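You operate a simulated robot arm through the tools that you are given. There is no shell and no other tool. Be economical: measure what you need, move in short steps, check, and stop when the job is done.

The job below is to be done with a simulated two-armed robot. You get a single attempt, and the scene is never put back.

Task
Pick up the yellow pin from the plate bench with one hand, pass it to the other hand and put it on the yellow square on the wooden bench. Set down upright: yellow pin.

Only the result counts: the job must be done as asked and must still hold three seconds after the hand-in. Knocking over, shifting, dropping, spilling or breaking anything else fails it.

Robot
Two 7-joint arms with two-finger parallel grippers on one trunk, on a base that drives. Base frame: it is fixed to the floor where the robot stands at the start and does not move with it; the origin is under the middle of the robot, x ahead of it, y to its left, z up. Readings come in m, degrees, newtons and seconds.
The left shoulder is at the start at [0.05, 0.165, 1.105], the right one opposite. With the tool pointing down near the work surface each hand reaches from about 0.22 to 0.7 m from the robot's upright axis, wherever it stands, measured 20 degrees to its own side. Places, roughly: yellow square on the wooden bench (20x24 cm) [0.54, -1.98, 0.86]. Payload 3.91 kg a hand.
The TCP of each hand is the grasp point between the finger pads, 0.03 m short of the fingertips. In the tool frame z runs along the fingers and y along their closing line. Largest opening 0.11 m; finger width 0.02, thickness 0.01; the body of the gripper, 0.048 by 0.112 m, starts 0.055 m behind the TCP.
Orientation is that of the tool frame in the base frame, as [roll, pitch, yaw] about the fixed x, y, z axes, in that order (R = Rz(yaw) Ry(pitch) Rx(roll)). With the fingers straight down and closing along the base's y, the tool's x points along the base's -x, its y along +y and its z along -z.

Tools
- The arms move only by the tool servo_tool. It takes "left_motion", "right_motion" or both (then of equal length, played together; a hand with none holds still); each is a list of rows, each a list of 3 entries, a list of its own where there are three numbers: the turn, a rotation vector about the tool's x, y, z in degrees, then the shift along the tool's x, y, z in m, then the gripper command, from -1 (fully open) to 1 (shut), values between in proportion. In form: [[[rx, ry, rz], [x, y, z], claw], ...]. A call has 1 to 12 rows; each row is the pose to reach, as a shift and turn from the pose commanded when the call began, along the tool's axes at that moment. Each row takes 0.2 s and may step no farther than 0.05 m and 8.6 degrees from the row before; otherwise, or with a gripper value out of range, the whole call is refused. Where a pose cannot be reached the arm comes as near as it can. A force on the tool above 40 N (or 10 N above the force at the start of the call, whichever is more), or a blocked arm, ends the call early, and 0.2 s more pass. Each finger travels about 0.045 m/s and halts on what it meets, pressing with about 30 N; the grip force reading is that of the motor and also rises with nothing between the fingers. The clock runs only during rows and for 0.2 s after the last one: add rows that repeat a pose to give the fingers time. It gives the time, the measured TCP pose, the force on the tool (base axes), the opening and the grip force at its end, in the units of the frame above (readings bear some noise), with the torque about the TCP (base axes, N m) and any sound that the robot's microphone picked up.
- Cameras (640 x 400 px; columns grow to the right, rows downward): "scene" is now at [0.1181, -0.0161, 1.2779]; the picture's right is [-0.19, -0.98, 0.00], its down [-0.53, 0.10, -0.84] and it looks along [0.83, -0.16, -0.54] (base axes); focal length 270 px, centre (320, 200). "left" rides on the left gripper at [0.072, -0.017, -0.103] in its tool frame; the picture's right is [0.23, 0.97, 0.00], its down [-0.76, 0.18, -0.62] and it looks along [-0.61, 0.14, 0.78] (tool axes); focal length 222 px, centre (320, 200). "right" rides on the right gripper at [0.072, 0.017, -0.103] in its tool frame; the picture's right is [-0.23, 0.97, 0.00], its down [-0.76, -0.18, -0.62] and it looks along [-0.61, -0.14, 0.78] (tool axes); focal length 222 px, centre (320, 200). There is no depth. A picture from a camera that has moved, and an enlarged one, comes with that camera's place and axes in the base frame and with its lens.
- capture(camera): a new picture of that camera. The clock stands still meanwhile.
- slide_trunk(by): slides the trunk up (or, below 0, down) by that many m; the arms and the scene camera ride with it, the base frame stays. It gives what a move gives, with no picture.
- roll_base(legs): drives the robot by 1 to 6 legs, each [ahead, left, turn to the left] in m, m and degrees, along the robot's own axes; the way and the turn of a leg run together, so that a leg with both is an arc; at most 1.5 m and 180 degrees a leg. The arms and the cameras ride along, it lands a little off, and it stops where it bumps. It gives what a move gives.
- pan_tilt(pan, tilt): turns the head with the scene camera to pan (to the left, within 80 degrees either way) and tilt (down, from -29 to 69), counted from straight ahead of the robot. It gives what a move gives.
- inspect(camera, box): a new picture of the part [left, top, right, bottom] of that camera's present view, enlarged. The clock stands still meanwhile.
- job_done(): hands the job in; it is judged then, once.

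Work in short steps. Places have to be worked out from the pictures, the camera data and where the tool is seen: move nearer, look again, correct. Check each grasp and each placing, and mend what went wrong. You have 120 turns and 100 pictures in all, those below and enlarged ones among them. Open the grippers and draw the arms clear of the work before you hand the job in, unless the task says otherwise; then end with one line.

The tools are called after ">>>" by a JSON object that holds its "api" and its "payload". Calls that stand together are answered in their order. servo_tool: Moves the arms, as the interface text tells. Its arguments: {"type":"object","properties":{"left_motion":{"type":"array","items":{"type":"array"}},"right_motion":{"type":"array","items":{"type":"array"}}},"required":[]} The other tools are called the same way: slide_trunk (by) slides the trunk up or down; roll_base (legs) drives the base; pan_tilt (pan, tilt) turns the head that bears the scene camera; capture (camera) takes a picture; inspect (camera, box) takes an enlarged picture of a part of a camera's view; job_done () hands the job in.

At the start:

```text
t: 0.0
left_tcp_pos: [0.4649, 0.1205, 1.0998]
left_tool_rot: [180.0, -0.1, -179.7]
left_wrist_force: [0.0, -0.8, -0.1]
left_moment: [0.01, 0.0, 0.02]
left_width: 0.1099
left_grip_force: 0.1
right_tcp_pos: [0.3784, -0.2564, 1.0869]
right_tool_rot: [-180.0, 0.0, -180.0]
right_wrist_force: [0.2, -0.3, 0.4]
right_moment: [0.0, 0.01, -0.03]
right_width: 0.11
right_grip_force: 0.1
trunk travel left (down, up): [-0.325, 0.178]
robot x, y, heading: [-0.0006, 0.0005, -0.1]
head pan, tilt: [-11.1, 32.5]
```

scene: 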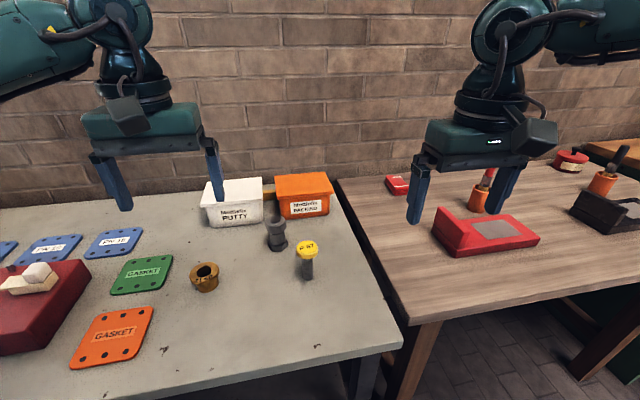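
right: 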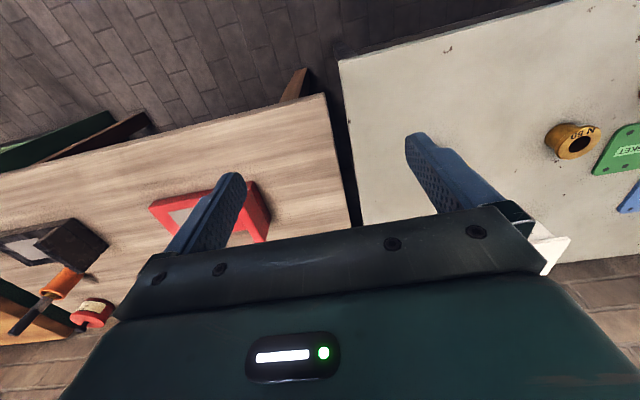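
left: 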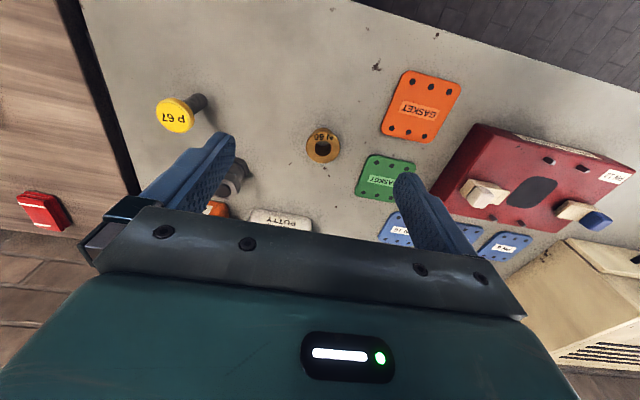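

I estimate the pin at about (0.53, -0.07), roughly 0.09 m tall. I'll take a closer look at it before moving.

>>> {"api": "inspect", "payload": {"camera": "scene", "box": [220, 190, 380, 290]}}

>>> {"api": "pan_tilt", "payload": {"pan": -70, "tilt": 25}}

>>> {"api": "capture", "payload": {"camera": "scene"}}

```text
4.00 times, centred on (300, 240) of scene
camera zoom: at [0.1181, -0.0161, 1.2779], right [-0.19, -0.98, 0.0], down [-0.53, 0.1, -0.84], along [0.83, -0.16, -0.54], focal length 1079 px, centre (400, 40)
```

zoom: 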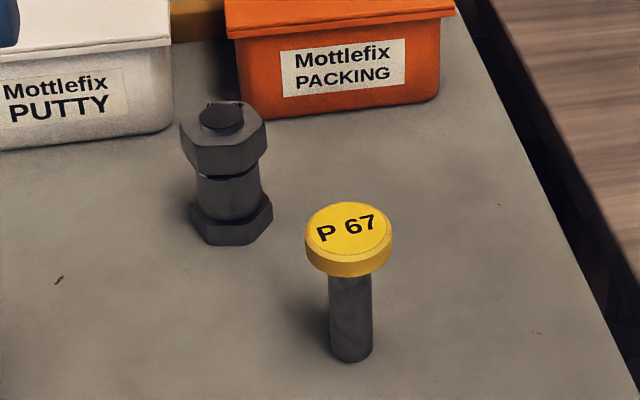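

```text
t: 1.3
left_tcp_pos: [0.4665, 0.1192, 1.1001]
left_tool_rot: [179.9, 0.1, -179.9]
left_wrist_force: [-0.3, 0.1, 0.1]
left_moment: [0.0, -0.01, -0.02]
left_width: 0.1101
left_grip_force: 0.0
right_tcp_pos: [0.3796, -0.2565, 1.088]
right_tool_rot: [-180.0, -0.1, 179.9]
right_wrist_force: [-0.5, -0.1, -0.1]
right_moment: [0.01, 0.0, 0.01]
right_width: 0.1102
right_grip_force: 0.1
trunk travel left (down, up): [-0.325, 0.178]
robot x, y, heading: [0.0005, -0.0019, -0.0]
head pan, tilt: [-70.0, 25.0]
```

```text
95 pictures are left
camera scene: at [0.062, -0.0854, 1.2897], right [-0.94, -0.34, 0.0], down [-0.14, 0.4, -0.91], along [0.31, -0.85, -0.42], focal length 270 px, centre (320, 200)
```

scene: 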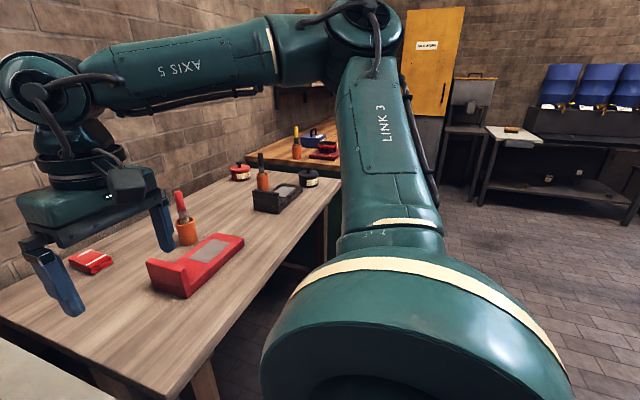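

The pin is at about (0.535, -0.07), with a head about 0.047 m across and a shaft about 0.024 m. The left hand will take the shaft low with a tilted grip. The right hand will then take the head from above and place it. I'll start with the left hand's yaw, and turn the head back.

>>> {"api": "servo_tool", "payload": {"left_motion": [[[0, 0, 7.5], [0, 0, 0], -1], [[0, 0, 15], [0, 0, 0], -1], [[0, 0, 22.5], [0, 0, 0], -1], [[0, 0, 30], [0, 0, 0], -1], [[0, 0, 37.5], [0, 0, 0], -1], [[0, 0, 45], [0, 0, 0], -1], [[0, 0, 52.5], [0, 0, 0], -1], [[0, 0, 60], [0, 0, 0], -1]]}}

>>> {"api": "servo_tool", "payload": {"left_motion": [[[0, -8.3, 0], [0, 0, 0], -1], [[0, -16.6, 0], [0, 0, 0], -1], [[0, -25, 0], [0, 0, 0], -1], [[0, -33.3, 0], [0, 0, 0], -1], [[0, -41.6, 0], [0, 0, 0], -1], [[0, -50, 0], [0, 0, 0], -1], [[0, -50, 0], [0, 0, 0], -1]]}}

>>> {"api": "pan_tilt", "payload": {"pan": -5, "tilt": 38}}

>>> {"api": "capture", "payload": {"camera": "scene"}}

>>> {"api": "capture", "payload": {"camera": "left"}}

```text
t: 3.1
left_tcp_pos: [0.4505, 0.1131, 1.0969]
left_tool_rot: [179.8, 0.1, 120.0]
left_wrist_force: [0.3, 0.7, -0.6]
left_moment: [0.01, -0.02, 0.01]
left_width: 0.1098
left_grip_force: 0.1
left hand out of reach, approached as far as the arm can: row 8
right_tcp_pos: [0.3796, -0.2565, 1.0872]
right_tool_rot: [180.0, 0.0, -179.9]
right_wrist_force: [0.6, -0.3, 0.8]
right_moment: [0.0, -0.03, 0.01]
right_width: 0.1102
right_grip_force: 0.0
trunk travel left (down, up): [-0.325, 0.178]
robot x, y, heading: [0.0025, 0.0008, 0.0]
head pan, tilt: [-70.0, 25.0]
```

```text
t: 4.7
left_tcp_pos: [0.4437, 0.1649, 1.0803]
left_tool_rot: [-173.4, 41.7, 130.9]
left_wrist_force: [0.3, 0.7, -0.4]
left_moment: [-0.01, 0.04, -0.04]
left_width: 0.1099
left_grip_force: 0.1
left hand out of reach, approached as far as the arm can: row 5, 6, 7
right_tcp_pos: [0.3785, -0.2522, 1.0897]
right_tool_rot: [-179.8, 0.1, -179.8]
right_wrist_force: [0.2, 1.3, 0.9]
right_moment: [-0.1, 0.0, -0.01]
right_width: 0.11
right_grip_force: 0.0
trunk travel left (down, up): [-0.325, 0.178]
robot x, y, heading: [0.0, -0.0003, -0.1]
head pan, tilt: [-70.0, 25.0]
```

```text
t: 6.0
left_tcp_pos: [0.4441, 0.1609, 1.0799]
left_tool_rot: [-173.4, 41.4, 130.5]
left_wrist_force: [0.1, -0.4, 0.4]
left_moment: [0.03, 0.01, 0.03]
left_width: 0.11
left_grip_force: 0.1
right_tcp_pos: [0.3788, -0.2552, 1.0865]
right_tool_rot: [180.0, 0.1, -179.9]
right_wrist_force: [0.3, -0.3, 0.5]
right_moment: [0.0, 0.0, 0.0]
right_width: 0.1098
right_grip_force: 0.0
trunk travel left (down, up): [-0.325, 0.178]
robot x, y, heading: [-0.0034, 0.0026, 0.1]
head pan, tilt: [-5.0, 38.0]
```

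```text
94 pictures are left
camera scene: at [0.1164, -0.0064, 1.2694], right [-0.09, -1.0, 0.0], down [-0.61, 0.05, -0.79], along [0.79, -0.07, -0.62], focal length 270 px, centre (320, 200)
```

scene: 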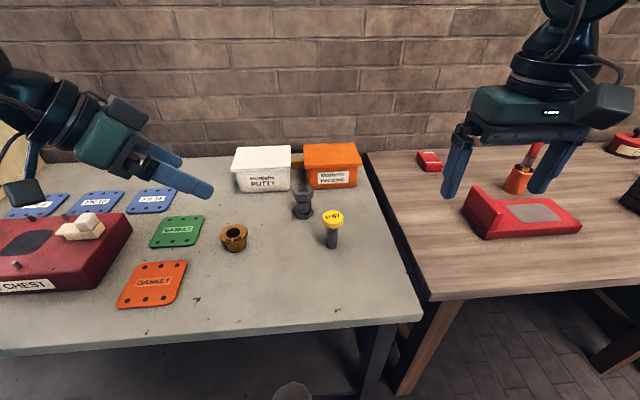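

```text
93 pictures are left
camera left: at [0.3619, 0.2512, 1.11], right [0.67, 0.7, -0.23], down [0.3, 0.03, 0.95], along [0.67, -0.71, -0.2], focal length 222 px, centre (320, 200)
```

left: 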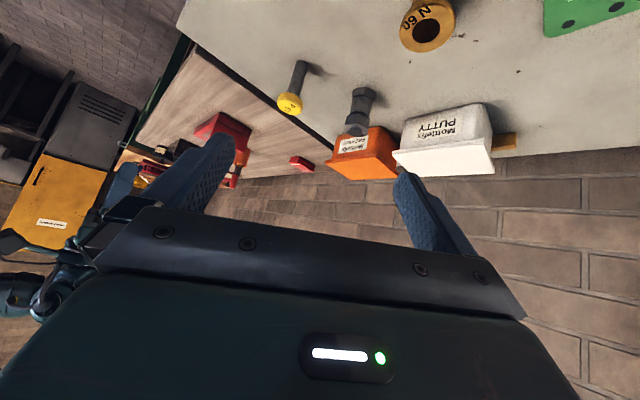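

The left hand tilted to about 42–48°, close to the pose I want. Now I'll move it to a pregrasp point behind the pin and see how well it gets there.

>>> {"api": "servo_tool", "payload": {"left_motion": [[[0, 0, 0], [0.012, -0.005, 0.034], -1], [[0, 0, 0], [0.025, -0.011, 0.068], -1], [[0, 0, 0], [0.037, -0.016, 0.102], -1], [[0, 0, 0], [0.05, -0.022, 0.136], -1], [[0, 0, 0], [0.062, -0.027, 0.17], -1], [[0, 0, 0], [0.075, -0.0325, 0.204], -1], [[0, 0, 0], [0.075, -0.0325, 0.204], -1]]}}

>>> {"api": "capture", "payload": {"camera": "left"}}

>>> {"api": "capture", "payload": {"camera": "scene"}}

```text
t: 7.6
left_tcp_pos: [0.4501, 0.0684, 0.8786]
left_tool_rot: [-173.3, 41.3, 130.7]
left_wrist_force: [-0.2, 0.3, 0.2]
left_moment: [0.02, -0.01, 0.04]
left_width: 0.1103
left_grip_force: 0.0
right_tcp_pos: [0.3793, -0.2563, 1.0866]
right_tool_rot: [180.0, 0.1, 179.9]
right_wrist_force: [0.0, -0.3, -0.5]
right_moment: [0.01, -0.02, 0.0]
right_width: 0.1099
right_grip_force: 0.1
trunk travel left (down, up): [-0.325, 0.178]
robot x, y, heading: [0.0006, 0.002, -0.1]
head pan, tilt: [-5.0, 38.0]
```

```text
92 pictures are left
camera left: at [0.367, 0.1582, 0.9089], right [0.67, 0.7, -0.24], down [0.3, 0.03, 0.95], along [0.68, -0.71, -0.2], focal length 222 px, centre (320, 200)
```

left: 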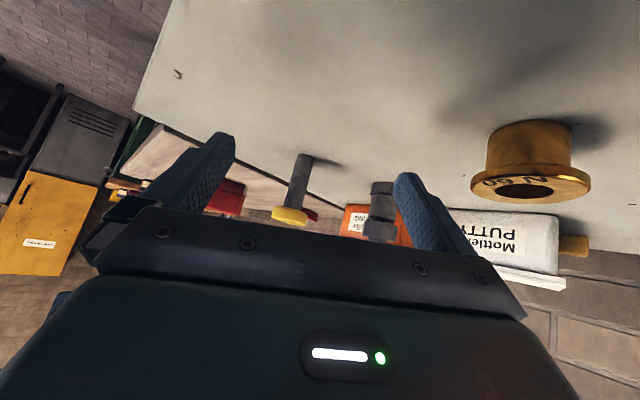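

```text
91 pictures are left
camera scene: at [0.1164, -0.0063, 1.2694], right [-0.09, -1.0, 0.0], down [-0.61, 0.05, -0.79], along [0.79, -0.07, -0.62], focal length 270 px, centre (320, 200)
```

scene: 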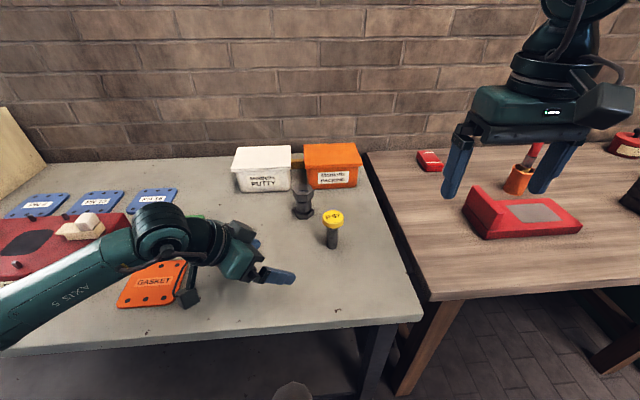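

The hand is at (0.450, 0.068, 0.879) with a slight roll. I'll level the closing line, add some pitch and move to the pregrasp, about 0.12 m back from the shaft.

>>> {"api": "servo_tool", "payload": {"left_motion": [[[0, -2, 2.5], [-0.026, -0.002, 0.007], -1], [[0, -4, 5], [-0.052, -0.004, 0.015], -1], [[0, -6, 7.6], [-0.0785, -0.005, 0.022], -1], [[0, -6, 7.6], [-0.0785, -0.005, 0.022], -1]]}}

>>> {"api": "capture", "payload": {"camera": "left"}}

>>> {"api": "inspect", "payload": {"camera": "scene", "box": [240, 180, 400, 280]}}

```text
t: 8.6
left_tcp_pos: [0.4928, 0.0062, 0.9158]
left_tool_rot: [179.5, 47.8, 120.4]
left_wrist_force: [-0.5, -0.4, -0.2]
left_moment: [0.0, -0.01, -0.01]
left_width: 0.1101
left_grip_force: 0.1
right_tcp_pos: [0.3787, -0.2567, 1.0871]
right_tool_rot: [-180.0, 0.1, -179.9]
right_wrist_force: [-0.1, -0.4, -0.1]
right_moment: [-0.02, 0.04, -0.02]
right_width: 0.1099
right_grip_force: 0.0
trunk travel left (down, up): [-0.325, 0.178]
robot x, y, heading: [0.0043, 0.0012, 0.2]
head pan, tilt: [-5.0, 38.0]
```

```text
90 pictures are left
camera left: at [0.415, 0.1055, 0.9304], right [0.76, 0.63, -0.16], down [0.17, 0.04, 0.98], along [0.63, -0.77, -0.08], focal length 222 px, centre (320, 200)
```

left: 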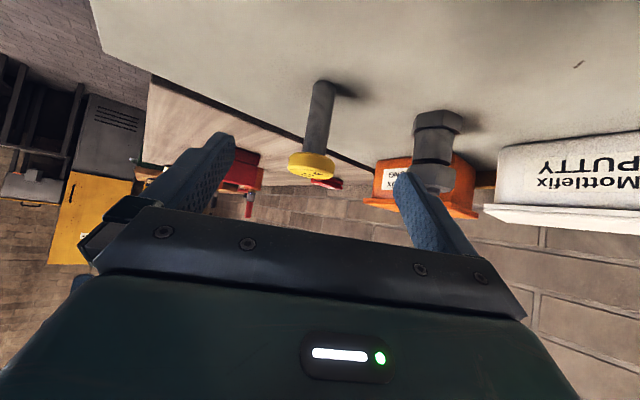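

```text
4.00 times, centred on (320, 230) of scene
camera zoom: at [0.1164, -0.0062, 1.2694], right [-0.09, -1.0, 0.0], down [-0.61, 0.05, -0.79], along [0.79, -0.07, -0.62], focal length 1079 px, centre (320, 80)
```

zoom: 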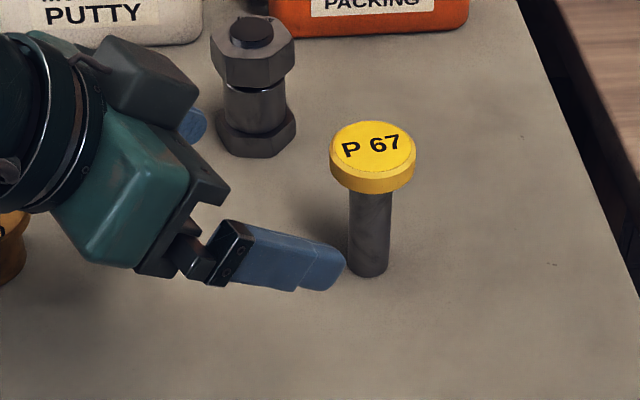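

The closing line is now level. From both cameras the pin axis comes to (0.539, -0.070) and the head top to z≈0.892. I'll advance 0.108 m along the tool axis with the fingers open and look before closing.

>>> {"api": "servo_tool", "payload": {"left_motion": [[[0, 0, 0], [0, 0.001, 0.03], -1], [[0, 0, 0], [0, 0.001, 0.06], -1], [[0, 0, 0], [0, 0.001, 0.085], -1], [[0, 0, 0], [0, 0.001, 0.108], -1], [[0, 0, 0], [0, 0.001, 0.108], -1]]}}

>>> {"api": "capture", "payload": {"camera": "left"}}

>>> {"api": "inspect", "payload": {"camera": "scene", "box": [240, 180, 400, 280]}}

```text
t: 9.8
left_tcp_pos: [0.5343, -0.0618, 0.8458]
left_tool_rot: [179.6, 47.8, 120.4]
left_wrist_force: [0.7, -1.0, -0.9]
left_moment: [0.01, 0.02, -0.02]
left_width: 0.11
left_grip_force: 0.1
right_tcp_pos: [0.3799, -0.2559, 1.0869]
right_tool_rot: [-179.9, 0.0, -179.9]
right_wrist_force: [0.2, 0.1, -0.7]
right_moment: [0.02, -0.02, -0.02]
right_width: 0.1099
right_grip_force: 0.1
trunk travel left (down, up): [-0.325, 0.178]
robot x, y, heading: [0.0014, 0.001, -0.1]
head pan, tilt: [-5.0, 38.0]
```

```text
88 pictures are left
camera left: at [0.4578, 0.0372, 0.8602], right [0.76, 0.63, -0.16], down [0.17, 0.04, 0.98], along [0.63, -0.78, -0.08], focal length 222 px, centre (320, 200)
```

left: 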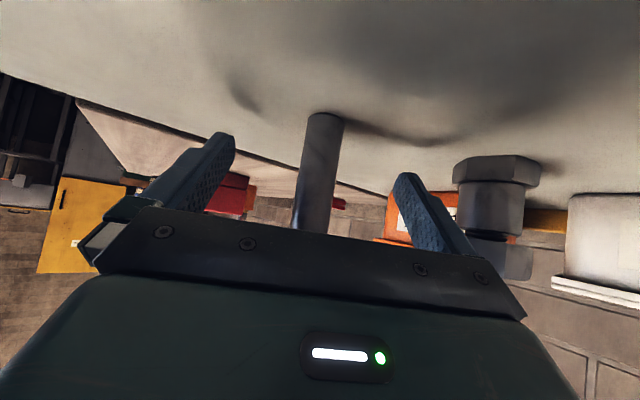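

```text
4.00 times, centred on (320, 230) of scene
camera zoom: at [0.1163, -0.0063, 1.2694], right [-0.09, -1.0, 0.0], down [-0.61, 0.05, -0.79], along [0.79, -0.07, -0.62], focal length 1079 px, centre (320, 80)
```

zoom: 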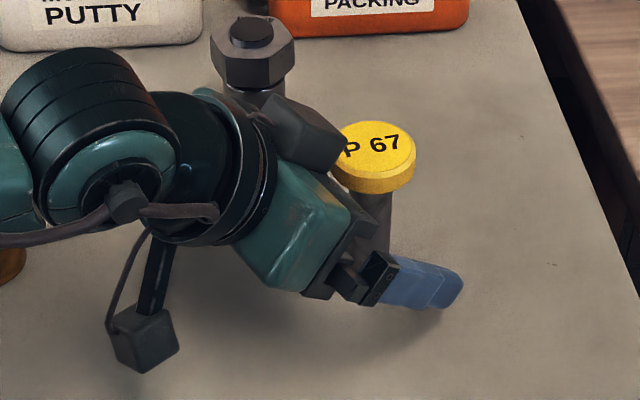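

The shaft sits centred between the fingers with the head clear, so I'll close the left gripper.

>>> {"api": "servo_tool", "payload": {"left_motion": [[[0, 0, 0], [0, 0, 0], 0], [[0, 0, 0], [0, 0, 0], 0], [[0, 0, 0], [0, 0, 0], 1], [[0, 0, 0], [0, 0, 0], 1], [[0, 0, 0], [0, 0, 0], 1], [[0, 0, 0], [0, 0, 0], 1], [[0, 0, 0], [0, 0, 0], 1], [[0, 0, 0], [0, 0, 0], 1]]}}

>>> {"api": "inspect", "payload": {"camera": "scene", "box": [240, 180, 400, 280]}}

>>> {"api": "capture", "payload": {"camera": "left"}}

```text
t: 11.6
left_tcp_pos: [0.5348, -0.0607, 0.8455]
left_tool_rot: [179.6, 47.8, 120.4]
left_wrist_force: [-0.8, 0.3, 2.6]
left_moment: [-0.18, 0.19, -0.02]
left_width: 0.0231
left_grip_force: 29.8
right_tcp_pos: [0.3802, -0.2555, 1.0863]
right_tool_rot: [-180.0, -0.1, 180.0]
right_wrist_force: [-0.2, 0.3, 0.5]
right_moment: [-0.03, 0.01, -0.04]
right_width: 0.1102
right_grip_force: 0.0
trunk travel left (down, up): [-0.325, 0.178]
robot x, y, heading: [0.0046, -0.0013, -0.4]
head pan, tilt: [-5.0, 38.0]
```

```text
4.00 times, centred on (320, 230) of scene
camera zoom: at [0.1163, -0.0063, 1.2694], right [-0.09, -1.0, 0.0], down [-0.61, 0.05, -0.79], along [0.79, -0.07, -0.62], focal length 1079 px, centre (320, 80)
```

zoom: 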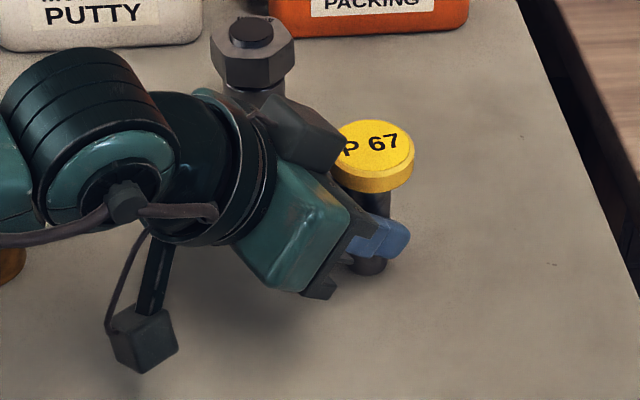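

```text
85 pictures are left
camera left: at [0.4576, 0.0374, 0.8604], right [0.76, 0.63, -0.16], down [0.17, 0.04, 0.98], along [0.63, -0.77, -0.08], focal length 222 px, centre (320, 200)
```

left: 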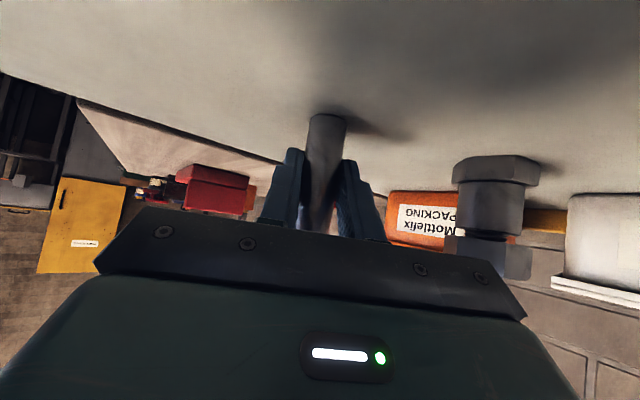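

The shaft is gripped (0.023 m, 30 N) and upright. I'll lift it straight up 0.18 m.

>>> {"api": "servo_tool", "payload": {"left_motion": [[[0, 0, 0], [-0.0222, 0, -0.0202], 1], [[0, 0, 0], [-0.0444, 0, -0.0403], 1], [[0, 0, 0], [-0.0667, 0, -0.0605], 1], [[0, 0, 0], [-0.0889, 0, -0.0807], 1], [[0, 0, 0], [-0.111, 0, -0.101], 1], [[0, 0, 0], [-0.133, 0, -0.121], 1], [[0, 0, 0], [-0.133, 0, -0.121], 1]]}}

>>> {"api": "capture", "payload": {"camera": "scene"}}

```text
t: 13.2
left_tcp_pos: [0.5361, -0.062, 1.0233]
left_tool_rot: [179.5, 47.7, 120.4]
left_wrist_force: [-0.3, 1.0, -4.7]
left_moment: [0.04, 0.04, 0.01]
left_width: 0.0231
left_grip_force: 30.1
right_tcp_pos: [0.3794, -0.2557, 1.0875]
right_tool_rot: [180.0, 0.0, -180.0]
right_wrist_force: [-0.5, -0.7, -1.0]
right_moment: [0.01, 0.02, -0.03]
right_width: 0.1101
right_grip_force: 0.1
trunk travel left (down, up): [-0.325, 0.178]
robot x, y, heading: [-0.0006, 0.0006, 0.0]
head pan, tilt: [-5.0, 38.0]
```

```text
84 pictures are left
camera scene: at [0.1169, -0.0064, 1.2693], right [-0.09, -1.0, 0.0], down [-0.61, 0.05, -0.79], along [0.78, -0.07, -0.62], focal length 270 px, centre (320, 200)
```

scene: 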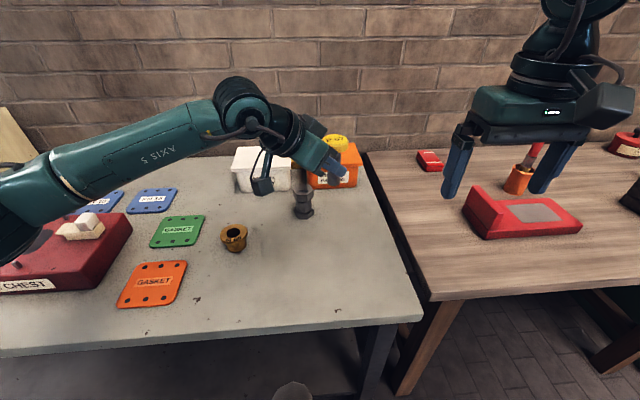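

The pin is lifted (about 0.5 kg). Now I'll yaw the left hand so it points along -y, and yaw the right hand 90° the opposite way.

>>> {"api": "servo_tool", "payload": {"left_motion": [[[5.5, 0, 5.05], [0, 0, 0], 1], [[11.1, 0, 10.1], [0, 0, 0], 1], [[16.6, 0, 15.1], [0, 0, 0], 1], [[22.2, 0, 20.2], [0, 0, 0], 1], [[22.2, 0, 20.2], [0, 0, 0], 1], [[22.2, 0, 20.2], [0, 0, 0], 1], [[22.2, 0, 20.2], [0, 0, 0], 1], [[22.2, 0, 20.2], [0, 0, 0], 1], [[22.2, 0, 20.2], [0, 0, 0], 1], [[22.2, 0, 20.2], [0, 0, 0], 1], [[22.2, 0, 20.2], [0, 0, 0], 1]], "right_motion": [[[0, 0, -8.2], [0, 0, 0], -1], [[0, 0, -16.4], [0, 0, 0], -1], [[0, 0, -24.6], [0, 0, 0], -1], [[0, 0, -32.8], [0, 0, 0], -1], [[0, 0, -41], [0, 0, 0], -1], [[0, 0, -49.2], [0, 0, 0], -1], [[0, 0, -57.4], [0, 0, 0], -1], [[0, 0, -65.6], [0, 0, 0], -1], [[0, 0, -73.8], [0, 0, 0], -1], [[0, 0, -82], [0, 0, 0], -1], [[0, 0, -90], [0, 0, 0], -1]]}}

>>> {"api": "capture", "payload": {"camera": "scene"}}

```text
t: 15.6
left_tcp_pos: [0.5342, -0.0605, 1.0237]
left_tool_rot: [179.5, 47.8, 116.8]
left_wrist_force: [0.5, 0.1, -4.9]
left_moment: [0.08, 0.02, 0.01]
left_width: 0.0228
left_grip_force: 29.3
left hand out of reach, approached as far as the arm can: row 1, 2, 3, 4, 5, 6, 7, 8, 9, 10, 11
right_tcp_pos: [0.2452, -0.1479, 1.1212]
right_tool_rot: [-179.8, -0.4, -90.4]
right_wrist_force: [0.0, -0.7, 0.5]
right_moment: [0.01, -0.02, 0.0]
right_width: 0.11
right_grip_force: 0.1
right hand out of reach, approached as far as the arm can: row 7, 8, 9, 10, 11
trunk travel left (down, up): [-0.325, 0.178]
robot x, y, heading: [0.0017, 0.0016, 0.2]
head pan, tilt: [-5.0, 38.0]
```

```text
83 pictures are left
camera scene: at [0.1164, -0.0063, 1.2694], right [-0.09, -1.0, 0.0], down [-0.61, 0.05, -0.79], along [0.79, -0.07, -0.62], focal length 270 px, centre (320, 200)
```

scene: 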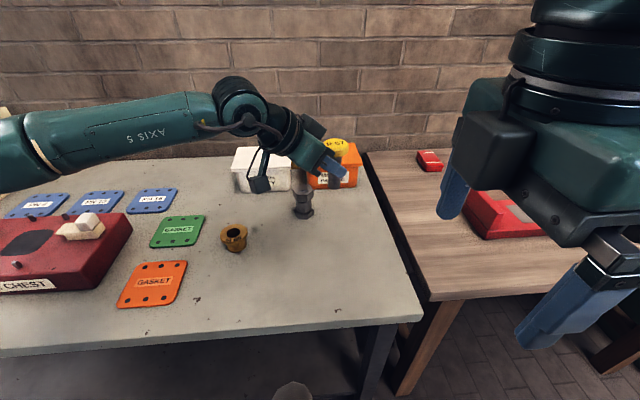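

The left wrist is at its limit in that direction. Instead I'll have the left hand hold the pin pointing forward (+x). The right hand will come in at its default yaw, leaning back from the far side. I'm reorienting both now.

>>> {"api": "servo_tool", "payload": {"left_motion": [[[-4.2, 0, -3.85], [0.007, -0.0027, -0.0078], 1], [[-8.5, 0, -7.7], [0.014, -0.0055, -0.0156], 1], [[-12.7, 0, -11.5], [0.021, -0.008, -0.0235], 1], [[-17, 0, -15.4], [0.028, -0.011, -0.031], 1], [[-21.2, 0, -19.2], [0.035, -0.0137, -0.039], 1], [[-25.5, 0, -23.1], [0.0425, -0.0164, -0.047], 1], [[-29.7, 0, -26.9], [0.05, -0.019, -0.055], 1], [[-34, 0, -30.8], [0.057, -0.022, -0.0625], 1], [[-38.2, 0, -34.6], [0.064, -0.0246, -0.07], 1], [[-42.4, 0, -38.5], [0.071, -0.027, -0.078], 1], [[-46.7, 0, -42.3], [0.078, -0.03, -0.086], 1]], "right_motion": [[[0, 0, 8.2], [0.01, -0.0123, 0.0027], -1], [[0, 0, 16.4], [0.02, -0.0245, 0.0055], -1], [[0, 0, 24.6], [0.029, -0.037, 0.008], -1], [[0, 0, 32.8], [0.039, -0.049, 0.011], -1], [[0, 0, 41], [0.049, -0.061, 0.0137], -1], [[0, 0, 49.2], [0.059, -0.0736, 0.0164], -1], [[0, 0, 57.4], [0.069, -0.086, 0.019], -1], [[0, 0, 65.6], [0.0785, -0.098, 0.022], -1], [[0, 0, 73.8], [0.088, -0.11, 0.0245], -1], [[0, 0, 82], [0.098, -0.123, 0.027], -1], [[0, 0, 90], [0.108, -0.135, 0.03], -1]]}}

>>> {"api": "capture", "payload": {"camera": "scene"}}

```text
t: 18.0
left_tcp_pos: [0.4548, 0.0275, 1.0226]
left_tool_rot: [179.7, 48.1, -179.9]
left_wrist_force: [0.1, 0.4, -6.0]
left_moment: [0.0, 0.09, 0.01]
left_width: 0.0227
left_grip_force: 30.0
right_tcp_pos: [0.3792, -0.2535, 1.0926]
right_tool_rot: [180.0, 0.0, 179.8]
right_wrist_force: [-0.9, -0.1, 0.7]
right_moment: [0.0, 0.04, 0.03]
right_width: 0.1101
right_grip_force: 0.0
trunk travel left (down, up): [-0.325, 0.178]
robot x, y, heading: [-0.0033, 0.0002, -0.1]
head pan, tilt: [-5.0, 38.0]
```

```text
82 pictures are left
camera scene: at [0.1168, -0.0064, 1.2693], right [-0.09, -1.0, 0.0], down [-0.61, 0.05, -0.79], along [0.78, -0.07, -0.62], focal length 270 px, centre (320, 200)
```

scene: 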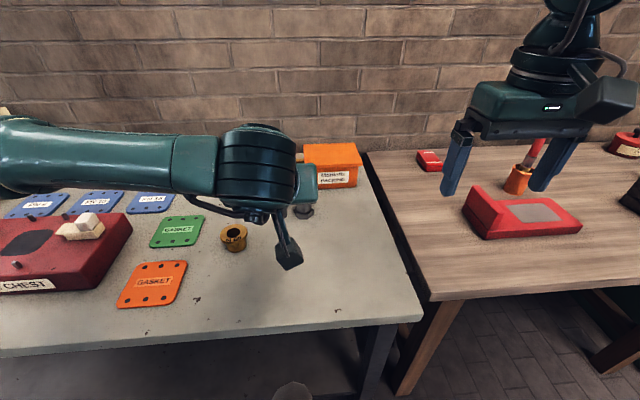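

The pin's axis should now be near (0.465, 0.028) with the head top at z≈1.07. I'll lower and recentre the left hand slightly. The right hand gets tilted back 25° and moved forward.

>>> {"api": "servo_tool", "payload": {"left_motion": [[[0, 0, 0], [0.013, -0.011, 0.012], 1], [[0, 0, 0], [0.026, -0.0225, 0.0235], 1], [[0, 0, 0], [0.039, -0.034, 0.035], 1], [[0, 0, 0], [0.052, -0.045, 0.047], 1], [[0, 0, 0], [0.052, -0.045, 0.047], 1]], "right_motion": [[[0, 6.25, 0], [-0.035, 0, -0.015], -1], [[0, 12.5, 0], [-0.07, 0, -0.03], -1], [[0, 18.75, 0], [-0.105, 0, -0.045], -1], [[0, 25, 0], [-0.141, 0, -0.0575], -1], [[0, 25, 0], [-0.141, 0, -0.0575], -1]]}}

>>> {"api": "capture", "payload": {"camera": "right"}}

>>> {"api": "capture", "payload": {"camera": "scene"}}

```text
t: 19.2
left_tcp_pos: [0.454, -0.0153, 0.9532]
left_tool_rot: [179.6, 48.2, 179.8]
left_wrist_force: [0.5, -0.2, -4.6]
left_moment: [0.01, 0.06, 0.0]
left_width: 0.0231
left_grip_force: 30.3
right_tcp_pos: [0.4654, -0.2694, 1.1132]
right_tool_rot: [179.9, -25.1, -180.0]
right_wrist_force: [0.6, 0.0, -0.1]
right_moment: [-0.01, -0.03, 0.01]
right_width: 0.11
right_grip_force: 0.0
right hand out of reach, approached as far as the arm can: row 3, 4, 5
trunk travel left (down, up): [-0.325, 0.178]
robot x, y, heading: [0.0022, 0.0051, -0.2]
head pan, tilt: [-5.0, 38.0]
```

```text
81 pictures are left
camera right: at [0.4441, -0.2518, 1.238], right [0.21, 0.97, -0.09], down [0.95, -0.18, 0.24], along [0.22, -0.14, -0.97], focal length 222 px, centre (320, 200)
```

right: 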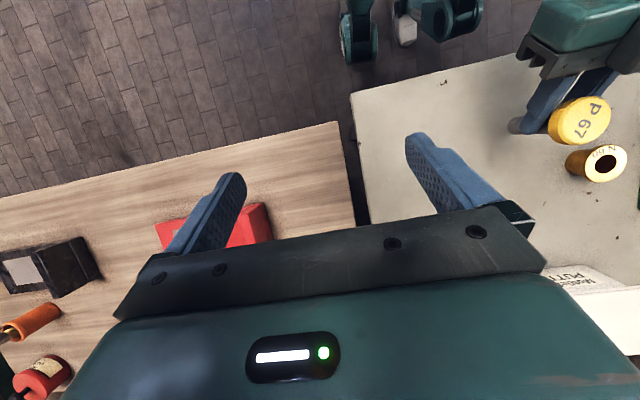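

```text
80 pictures are left
camera scene: at [0.1167, -0.0063, 1.2693], right [-0.09, -1.0, 0.0], down [-0.61, 0.05, -0.79], along [0.78, -0.07, -0.62], focal length 270 px, centre (320, 200)
```

scene: 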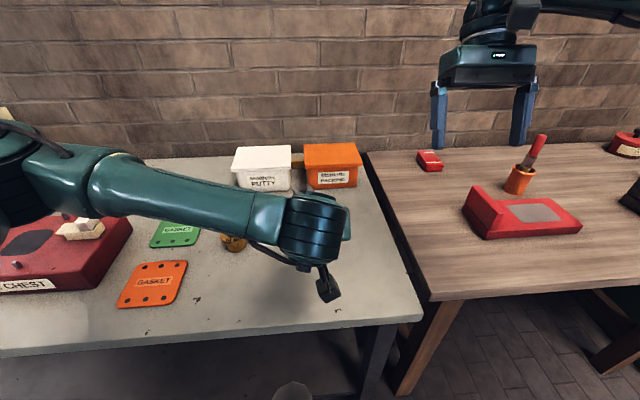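

The right hand is at its forward reach limit, so I'll bring the pin closer with the left hand. The pin's new axis will be about (0.40, -0.03). The right hand then goes to its pre-handover point above and beyond the head.

>>> {"api": "servo_tool", "payload": {"left_motion": [[[0, 0, 0], [0.02, -0.005, -0.012], 1], [[0, 0, 0], [0.04, -0.01, -0.024], 1], [[0, 0, 0], [0.058, -0.015, -0.035], 1], [[0, 0, 0], [0.058, -0.015, -0.035], 1], [[0, 0, 0], [0.058, -0.015, -0.035], 1], [[0, 0, 0], [0.058, -0.015, -0.035], 1], [[0, 0, 0], [0.058, -0.015, -0.035], 1], [[0, 0, 0], [0.058, -0.015, -0.035], 1]], "right_motion": [[[0, 0, 0], [0, 0.03, 0], -1], [[0, 0, 0], [0, 0.06, 0], -1], [[0, 0, 0], [0, 0.1, 0], -1], [[0, 0, 0], [0, 0.14, 0], -1], [[0, 0, 0], [0, 0.18, 0], -1], [[0, 0, 0], [0, 0.22, 0.01], -1], [[0, 0, 0], [0, 0.239, 0.034], -1], [[0, 0, 0], [0, 0.239, 0.034], -1]]}}

>>> {"api": "capture", "payload": {"camera": "right"}}

>>> {"api": "capture", "payload": {"camera": "scene"}}

```text
t: 21.0
left_tcp_pos: [0.3906, -0.032, 0.9351]
left_tool_rot: [179.7, 48.1, 179.8]
left_wrist_force: [-0.6, 0.2, -4.2]
left_moment: [0.0, 0.08, -0.01]
left_width: 0.0233
left_grip_force: 29.7
right_tcp_pos: [0.3822, -0.1318, 1.069]
right_tool_rot: [179.9, -25.0, -179.9]
right_wrist_force: [-0.1, 0.3, -0.1]
right_moment: [0.01, 0.02, 0.03]
right_width: 0.1103
right_grip_force: 0.1
right hand out of reach, approached as far as the arm can: row 1, 2, 3, 4, 5, 6, 7, 8
trunk travel left (down, up): [-0.325, 0.178]
robot x, y, heading: [-0.0023, -0.0016, 0.3]
head pan, tilt: [-5.0, 38.0]
```

```text
79 pictures are left
camera right: at [0.3607, -0.1146, 1.1936], right [0.21, 0.97, -0.09], down [0.95, -0.18, 0.24], along [0.22, -0.14, -0.97], focal length 222 px, centre (320, 200)
```

right: 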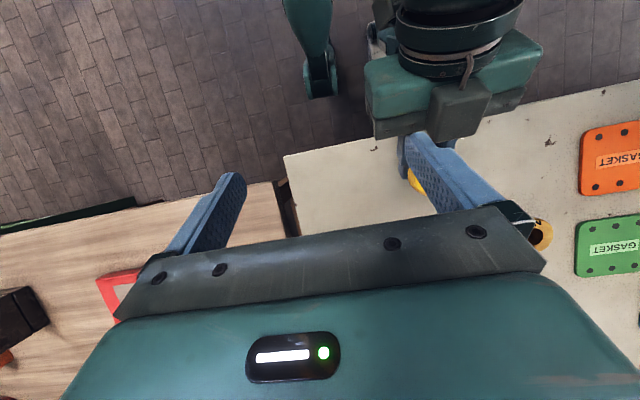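

```text
78 pictures are left
camera scene: at [0.1167, -0.0064, 1.2694], right [-0.09, -1.0, 0.0], down [-0.61, 0.05, -0.79], along [0.78, -0.07, -0.62], focal length 270 px, centre (320, 200)
```

scene: 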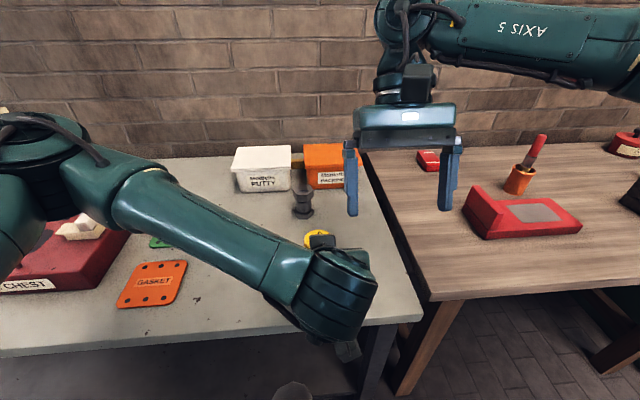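

The right arm's reach is limited this high up. I'll raise the trunk 0.17 m and then lower both hands relative to the shoulders, which gives more reach. First the right hand moves back clear.

>>> {"api": "slide_trunk", "payload": {"by": 0.17}}

```text
t: 23.0
left_tcp_pos: [0.3901, -0.0301, 1.1034]
left_tool_rot: [179.6, 48.1, 179.9]
left_wrist_force: [-0.5, 0.2, -5.7]
left_moment: [0.02, 0.16, 0.0]
left_width: 0.0224
left_grip_force: 29.8
right_tcp_pos: [0.3831, -0.1342, 1.2386]
right_tool_rot: [179.8, -25.0, -180.0]
right_wrist_force: [0.7, 0.0, -1.0]
right_moment: [0.03, -0.01, -0.01]
right_width: 0.1099
right_grip_force: 0.0
trunk travel left (down, up): [-0.495, 0.008]
robot x, y, heading: [-0.0027, -0.0027, -0.1]
head pan, tilt: [-5.0, 38.0]
```

>>> {"api": "servo_tool", "payload": {"left_motion": [[[0, 0, 0], [0.023, -0.01, 0.026], 1], [[0, 0, 0], [0.045, -0.02, 0.051], 1], [[0, 0, 0], [0.068, -0.03, 0.077], 1], [[0, 0, 0], [0.09, -0.04, 0.102], 1], [[0, 0, 0], [0.113, -0.05, 0.128], 1]]}}

>>> {"api": "servo_tool", "payload": {"right_motion": [[[0, 0, 0], [-0.037, 0.005, 0], -1], [[0, 0, 0], [-0.074, 0.02, 0.01], -1], [[0, 0, 0], [-0.1, 0.035, 0.04], -1], [[0, 0, 0], [-0.123, 0.045, 0.075], -1], [[0, 0, 0], [-0.146, 0.054, 0.105], -1], [[0, 0, 0], [-0.146, 0.054, 0.105], -1]]}}

>>> {"api": "capture", "payload": {"camera": "right"}}

>>> {"api": "capture", "payload": {"camera": "scene"}}

```text
t: 24.2
left_tcp_pos: [0.4106, -0.0807, 0.9342]
left_tool_rot: [179.7, 48.2, 179.9]
left_wrist_force: [-0.5, -0.4, -4.5]
left_moment: [-0.01, 0.07, 0.03]
left_width: 0.0232
left_grip_force: 29.9
right_tcp_pos: [0.384, -0.133, 1.2391]
right_tool_rot: [179.9, -24.9, -180.0]
right_wrist_force: [0.0, -0.4, -0.6]
right_moment: [0.01, 0.0, -0.03]
right_width: 0.1101
right_grip_force: 0.0
trunk travel left (down, up): [-0.495, 0.008]
robot x, y, heading: [-0.0027, 0.0011, 0.2]
head pan, tilt: [-5.0, 38.0]
```

```text
t: 25.6
left_tcp_pos: [0.4108, -0.0814, 0.9337]
left_tool_rot: [179.5, 48.2, 180.0]
left_wrist_force: [-0.4, -0.3, -4.9]
left_moment: [0.0, 0.12, -0.02]
left_width: 0.0233
left_grip_force: 30.0
right_tcp_pos: [0.4054, -0.1628, 1.1189]
right_tool_rot: [179.9, -25.0, 180.0]
right_wrist_force: [0.0, -0.4, 1.0]
right_moment: [0.0, 0.0, 0.03]
right_width: 0.1098
right_grip_force: 0.0
right hand out of reach, approached as far as the arm can: row 1, 2, 3, 4, 5, 6
trunk travel left (down, up): [-0.495, 0.008]
robot x, y, heading: [0.0008, 0.0024, 0.1]
head pan, tilt: [-5.0, 38.0]
```

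```text
77 pictures are left
camera right: at [0.3828, -0.144, 1.2437], right [0.21, 0.97, -0.09], down [0.95, -0.18, 0.24], along [0.22, -0.14, -0.97], focal length 222 px, centre (320, 200)
```

right: 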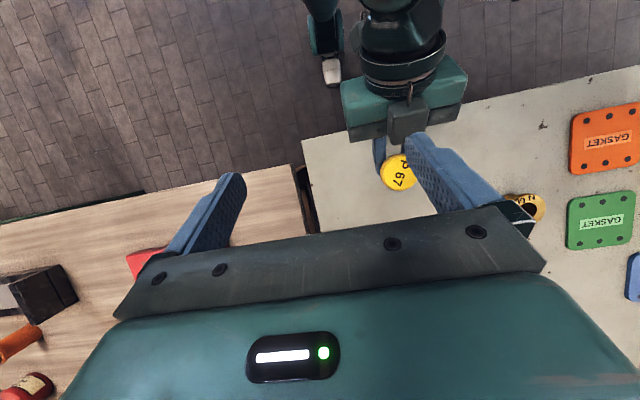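

```text
76 pictures are left
camera scene: at [0.1167, -0.0063, 1.4393], right [-0.09, -1.0, 0.0], down [-0.61, 0.05, -0.79], along [0.78, -0.07, -0.62], focal length 270 px, centre (320, 200)
```

scene: 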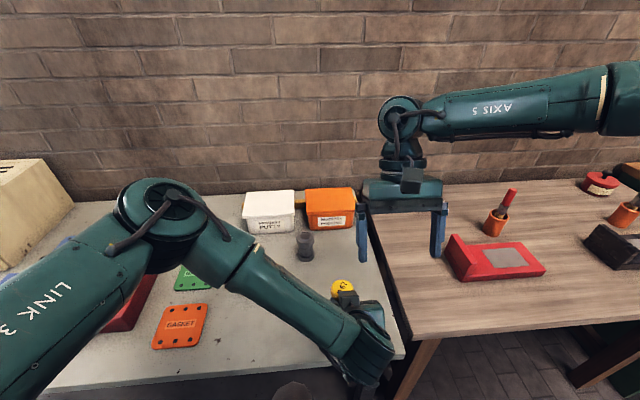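

The right arm can't lean back along x. I'll rotate the whole arrangement by -60°: the left hand pointing forward-right, which it reached before, and the right hand with the same yaw, leaning in from the right.

>>> {"api": "servo_tool", "payload": {"left_motion": [[[5.6, 0, 5], [0, 0, 0], 1], [[11.2, 0, 10], [0, 0, 0], 1], [[16.8, 0, 15], [0, 0, 0], 1], [[22.4, 0, 20], [0, 0, 0], 1], [[28, 0, 25], [0, 0, 0], 1], [[33.5, 0, 30], [0, 0, 0], 1], [[39.1, 0, 35], [0, 0.005, 0], 1], [[44.7, 0, 40], [-0.003, 0.009, 0.004], 1]], "right_motion": [[[-3.2, 0, 6.8], [0, -0.015, 0], -1], [[-6.35, 0, 13.6], [0, -0.03, 0], -1], [[-9.5, 0, 20.4], [0, -0.045, 0], -1], [[-12.7, 0, 27.2], [0, -0.06, 0], -1], [[-15.9, 0, 34], [0, -0.07, 0], -1], [[-19, 0, 40.8], [0, -0.08, 0], -1], [[-22.2, 0, 47.6], [0, -0.09, 0], -1], [[-25.4, 0, 54.4], [0, -0.1, 0], -1]]}}

>>> {"api": "capture", "payload": {"camera": "right"}}

>>> {"api": "capture", "payload": {"camera": "scene"}}

```text
t: 27.4
left_tcp_pos: [0.4149, -0.0719, 0.934]
left_tool_rot: [-180.0, 47.8, 120.1]
left_wrist_force: [0.3, -0.4, -4.3]
left_moment: [0.11, 0.06, 0.0]
left_width: 0.0234
left_grip_force: 30.4
left hand out of reach, approached as far as the arm can: row 5, 6, 7
right_tcp_pos: [0.4019, -0.2621, 1.1195]
right_tool_rot: [179.9, -25.1, 119.8]
right_wrist_force: [-0.1, -1.3, 0.0]
right_moment: [0.05, 0.01, -0.01]
right_width: 0.11
right_grip_force: 0.1
trunk travel left (down, up): [-0.495, 0.008]
robot x, y, heading: [0.0025, 0.0007, -0.0]
head pan, tilt: [-5.0, 38.0]
```

```text
75 pictures are left
camera right: at [0.4057, -0.2332, 1.2444], right [0.95, 0.31, -0.1], down [0.32, -0.92, 0.24], along [-0.01, -0.26, -0.97], focal length 222 px, centre (320, 200)
```

right: 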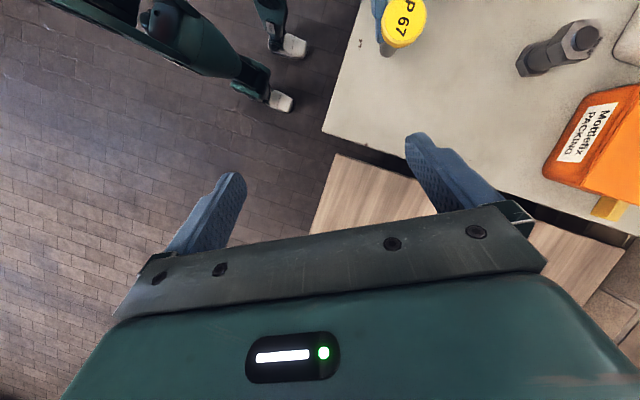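

```text
74 pictures are left
camera scene: at [0.1168, -0.0072, 1.4393], right [-0.09, -1.0, 0.0], down [-0.61, 0.05, -0.79], along [0.78, -0.07, -0.62], focal length 270 px, centre (320, 200)
```

scene: 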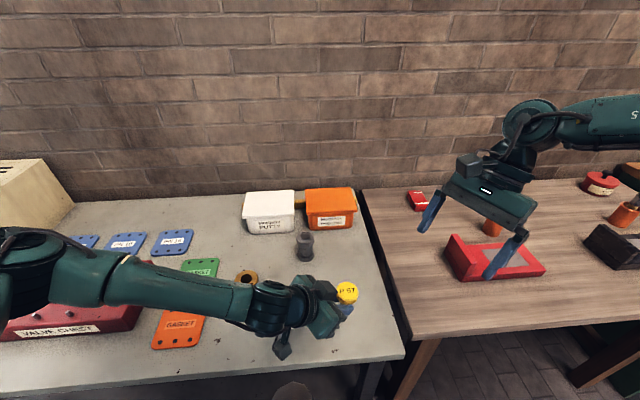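

Both poses were reached. I put the pin axis at about (0.420, -0.081) with the head middle at z≈0.973. I'm moving the right hand to 0.10 m short of the head along its approach.

>>> {"api": "servo_tool", "payload": {"right_motion": [[[0, 0, 0], [0.018, 0.04, 0.005], -1], [[0, 0, 0], [0.036, 0.075, 0.025], -1], [[0, 0, 0], [0.055, 0.1, 0.055], -1], [[0, 0, 0], [0.073, 0.106, 0.0953], -1], [[0, 0, 0], [0.073, 0.106, 0.0953], -1]]}}

>>> {"api": "capture", "payload": {"camera": "right"}}

>>> {"api": "inspect", "payload": {"camera": "scene", "box": [250, 190, 450, 340]}}

```text
t: 28.6
left_tcp_pos: [0.4151, -0.0692, 0.9354]
left_tool_rot: [179.9, 47.9, 120.1]
left_wrist_force: [0.4, 0.8, -4.8]
left_moment: [0.08, 0.06, 0.01]
left_width: 0.0234
left_grip_force: 29.8
right_tcp_pos: [0.4421, -0.1177, 1.066]
right_tool_rot: [179.9, -25.1, 119.9]
right_wrist_force: [0.5, 0.7, -0.6]
right_moment: [-0.01, -0.01, 0.0]
right_width: 0.1099
right_grip_force: 0.0
trunk travel left (down, up): [-0.495, 0.008]
robot x, y, heading: [0.0026, -0.0043, 0.2]
head pan, tilt: [-5.0, 38.0]
```

```text
73 pictures are left
camera right: at [0.4448, -0.0884, 1.1915], right [0.95, 0.31, -0.09], down [0.32, -0.92, 0.24], along [-0.01, -0.26, -0.97], focal length 222 px, centre (320, 200)
```

right: 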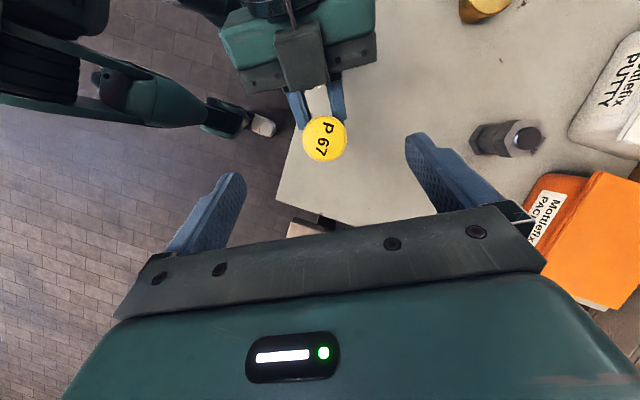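

```text
2.67 times, centred on (350, 265) of scene
camera zoom: at [0.1165, -0.0062, 1.4394], right [-0.09, -1.0, 0.0], down [-0.61, 0.05, -0.79], along [0.78, -0.07, -0.62], focal length 720 px, centre (240, 27)
```

zoom: 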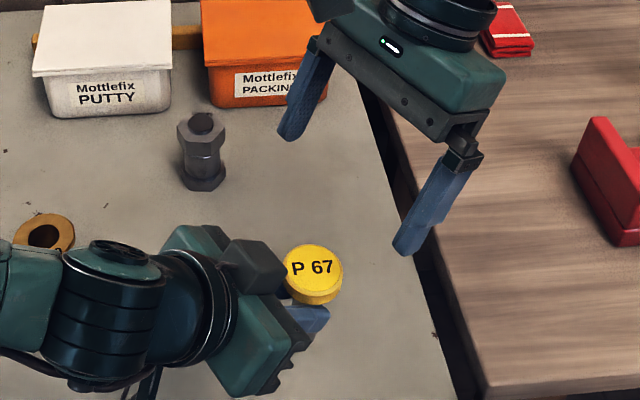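

The right camera puts the head about a centimetre farther out than predicted. I'll zoom in to check the pin's tilt and position.

>>> {"api": "inspect", "payload": {"camera": "right", "box": [240, 60, 400, 160]}}

>>> {"api": "inspect", "payload": {"camera": "scene", "box": [300, 250, 400, 312]}}

>>> {"api": "capture", "payload": {"camera": "left"}}

```text
4.00 times, centred on (320, 110) of right
camera zoom: at [0.4448, -0.0884, 1.1915], right [0.95, 0.31, -0.09], down [0.32, -0.92, 0.24], along [-0.01, -0.26, -0.97], focal length 888 px, centre (320, 560)
```

zoom: 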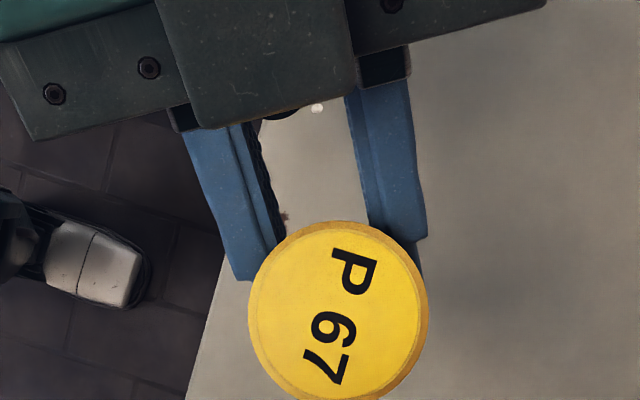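

```text
6.40 times, centred on (350, 281) of scene
camera zoom: at [0.1165, -0.0062, 1.4394], right [-0.09, -1.0, 0.0], down [-0.61, 0.05, -0.79], along [0.78, -0.07, -0.62], focal length 1727 px, centre (128, -318)
```

zoom: 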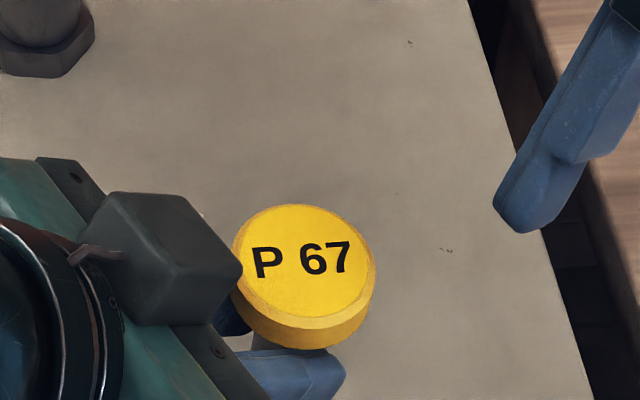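

```text
69 pictures are left
camera left: at [0.3394, 0.029, 0.9489], right [0.77, 0.62, -0.17], down [0.18, 0.05, 0.98], along [0.62, -0.78, -0.07], focal length 222 px, centre (320, 200)
```

left: 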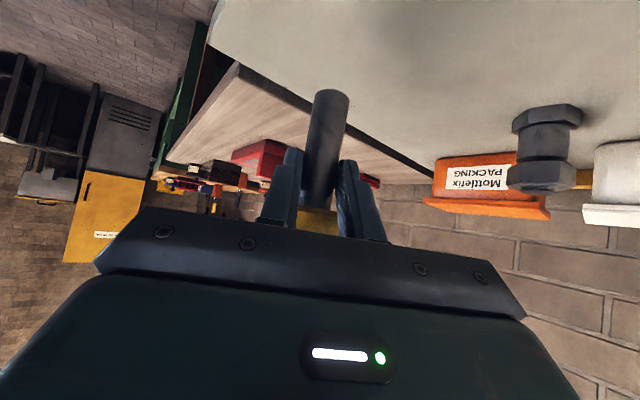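

The left camera shows the pin has slid about 2 cm down in the left grip, so its head now rests on the fingers. I'll stand it on the bench here, regrip it lower, and do the handover with the pin supported by the bench. I'm lowering it gently.

>>> {"api": "servo_tool", "payload": {"left_motion": [[[0, 0, 0], [0.01, 0, 0.009], 1], [[0, 0, 0], [0.02, 0, 0.018], 1], [[0, 0, 0], [0.03, 0, 0.027], 1], [[0, 0, 0], [0.04, 0, 0.036], 1], [[0, 0, 0], [0.046, 0, 0.0413], 1], [[0, 0, 0], [0.046, 0, 0.0413], 1]]}}

>>> {"api": "capture", "payload": {"camera": "left"}}

>>> {"api": "inspect", "payload": {"camera": "scene", "box": [300, 270, 420, 345]}}

```text
t: 30.0
left_tcp_pos: [0.4162, -0.0701, 0.8718]
left_tool_rot: [179.9, 47.9, 120.1]
left_wrist_force: [0.1, -0.9, -4.5]
left_moment: [0.08, 0.06, -0.01]
left_width: 0.0234
left_grip_force: 30.2
right_tcp_pos: [0.441, -0.118, 1.0663]
right_tool_rot: [179.9, -25.1, 120.0]
right_wrist_force: [-0.4, 0.0, -0.2]
right_moment: [0.01, 0.02, -0.03]
right_width: 0.1102
right_grip_force: 0.1
trunk travel left (down, up): [-0.495, 0.008]
robot x, y, heading: [0.0001, 0.0022, -0.1]
head pan, tilt: [-5.0, 38.0]
```

```text
68 pictures are left
camera left: at [0.3392, 0.0288, 0.8864], right [0.77, 0.62, -0.17], down [0.18, 0.05, 0.98], along [0.62, -0.78, -0.07], focal length 222 px, centre (320, 200)
```

left: 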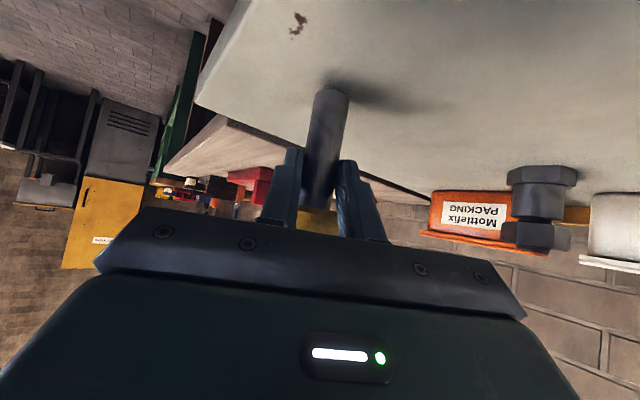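

```text
5.33 times, centred on (360, 308) of scene
camera zoom: at [0.1168, -0.0064, 1.4393], right [-0.09, -1.0, 0.0], down [-0.61, 0.05, -0.79], along [0.78, -0.07, -0.62], focal length 1439 px, centre (107, -373)
```

zoom: 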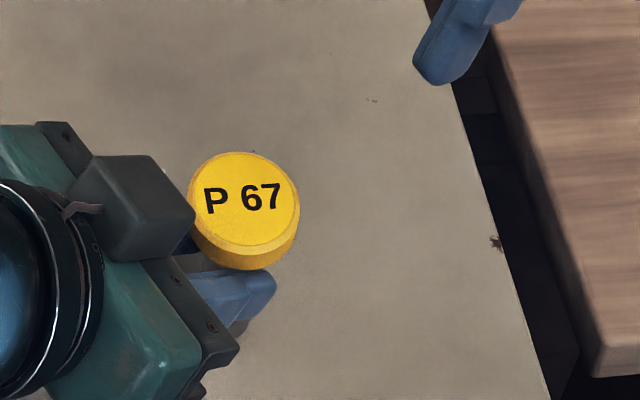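

The pin bottom is just above the bench. I'll lower in small steps and watch the wrist force.

>>> {"api": "servo_tool", "payload": {"left_motion": [[[0, 0, 0], [0.0015, 0, 0.0013], 1], [[0, 0, 0], [0.003, 0, 0.0027], 1], [[0, 0, 0], [0.0045, 0, 0.004], 1], [[0, 0, 0], [0.006, 0, 0.0054], 1]]}}

```text
t: 31.0
left_tcp_pos: [0.4164, -0.0729, 0.8639]
left_tool_rot: [179.8, 48.1, 120.0]
left_wrist_force: [-1.7, 3.3, 4.7]
left_moment: [0.03, -0.01, -0.02]
left_width: 0.0232
left_grip_force: 30.0
right_tcp_pos: [0.4419, -0.1167, 1.0661]
right_tool_rot: [179.9, -24.9, 120.1]
right_wrist_force: [0.0, -0.3, -0.3]
right_moment: [-0.01, 0.01, 0.0]
right_width: 0.1099
right_grip_force: 0.1
trunk travel left (down, up): [-0.495, 0.008]
robot x, y, heading: [-0.0023, -0.0022, 0.1]
head pan, tilt: [-5.0, 38.0]
```

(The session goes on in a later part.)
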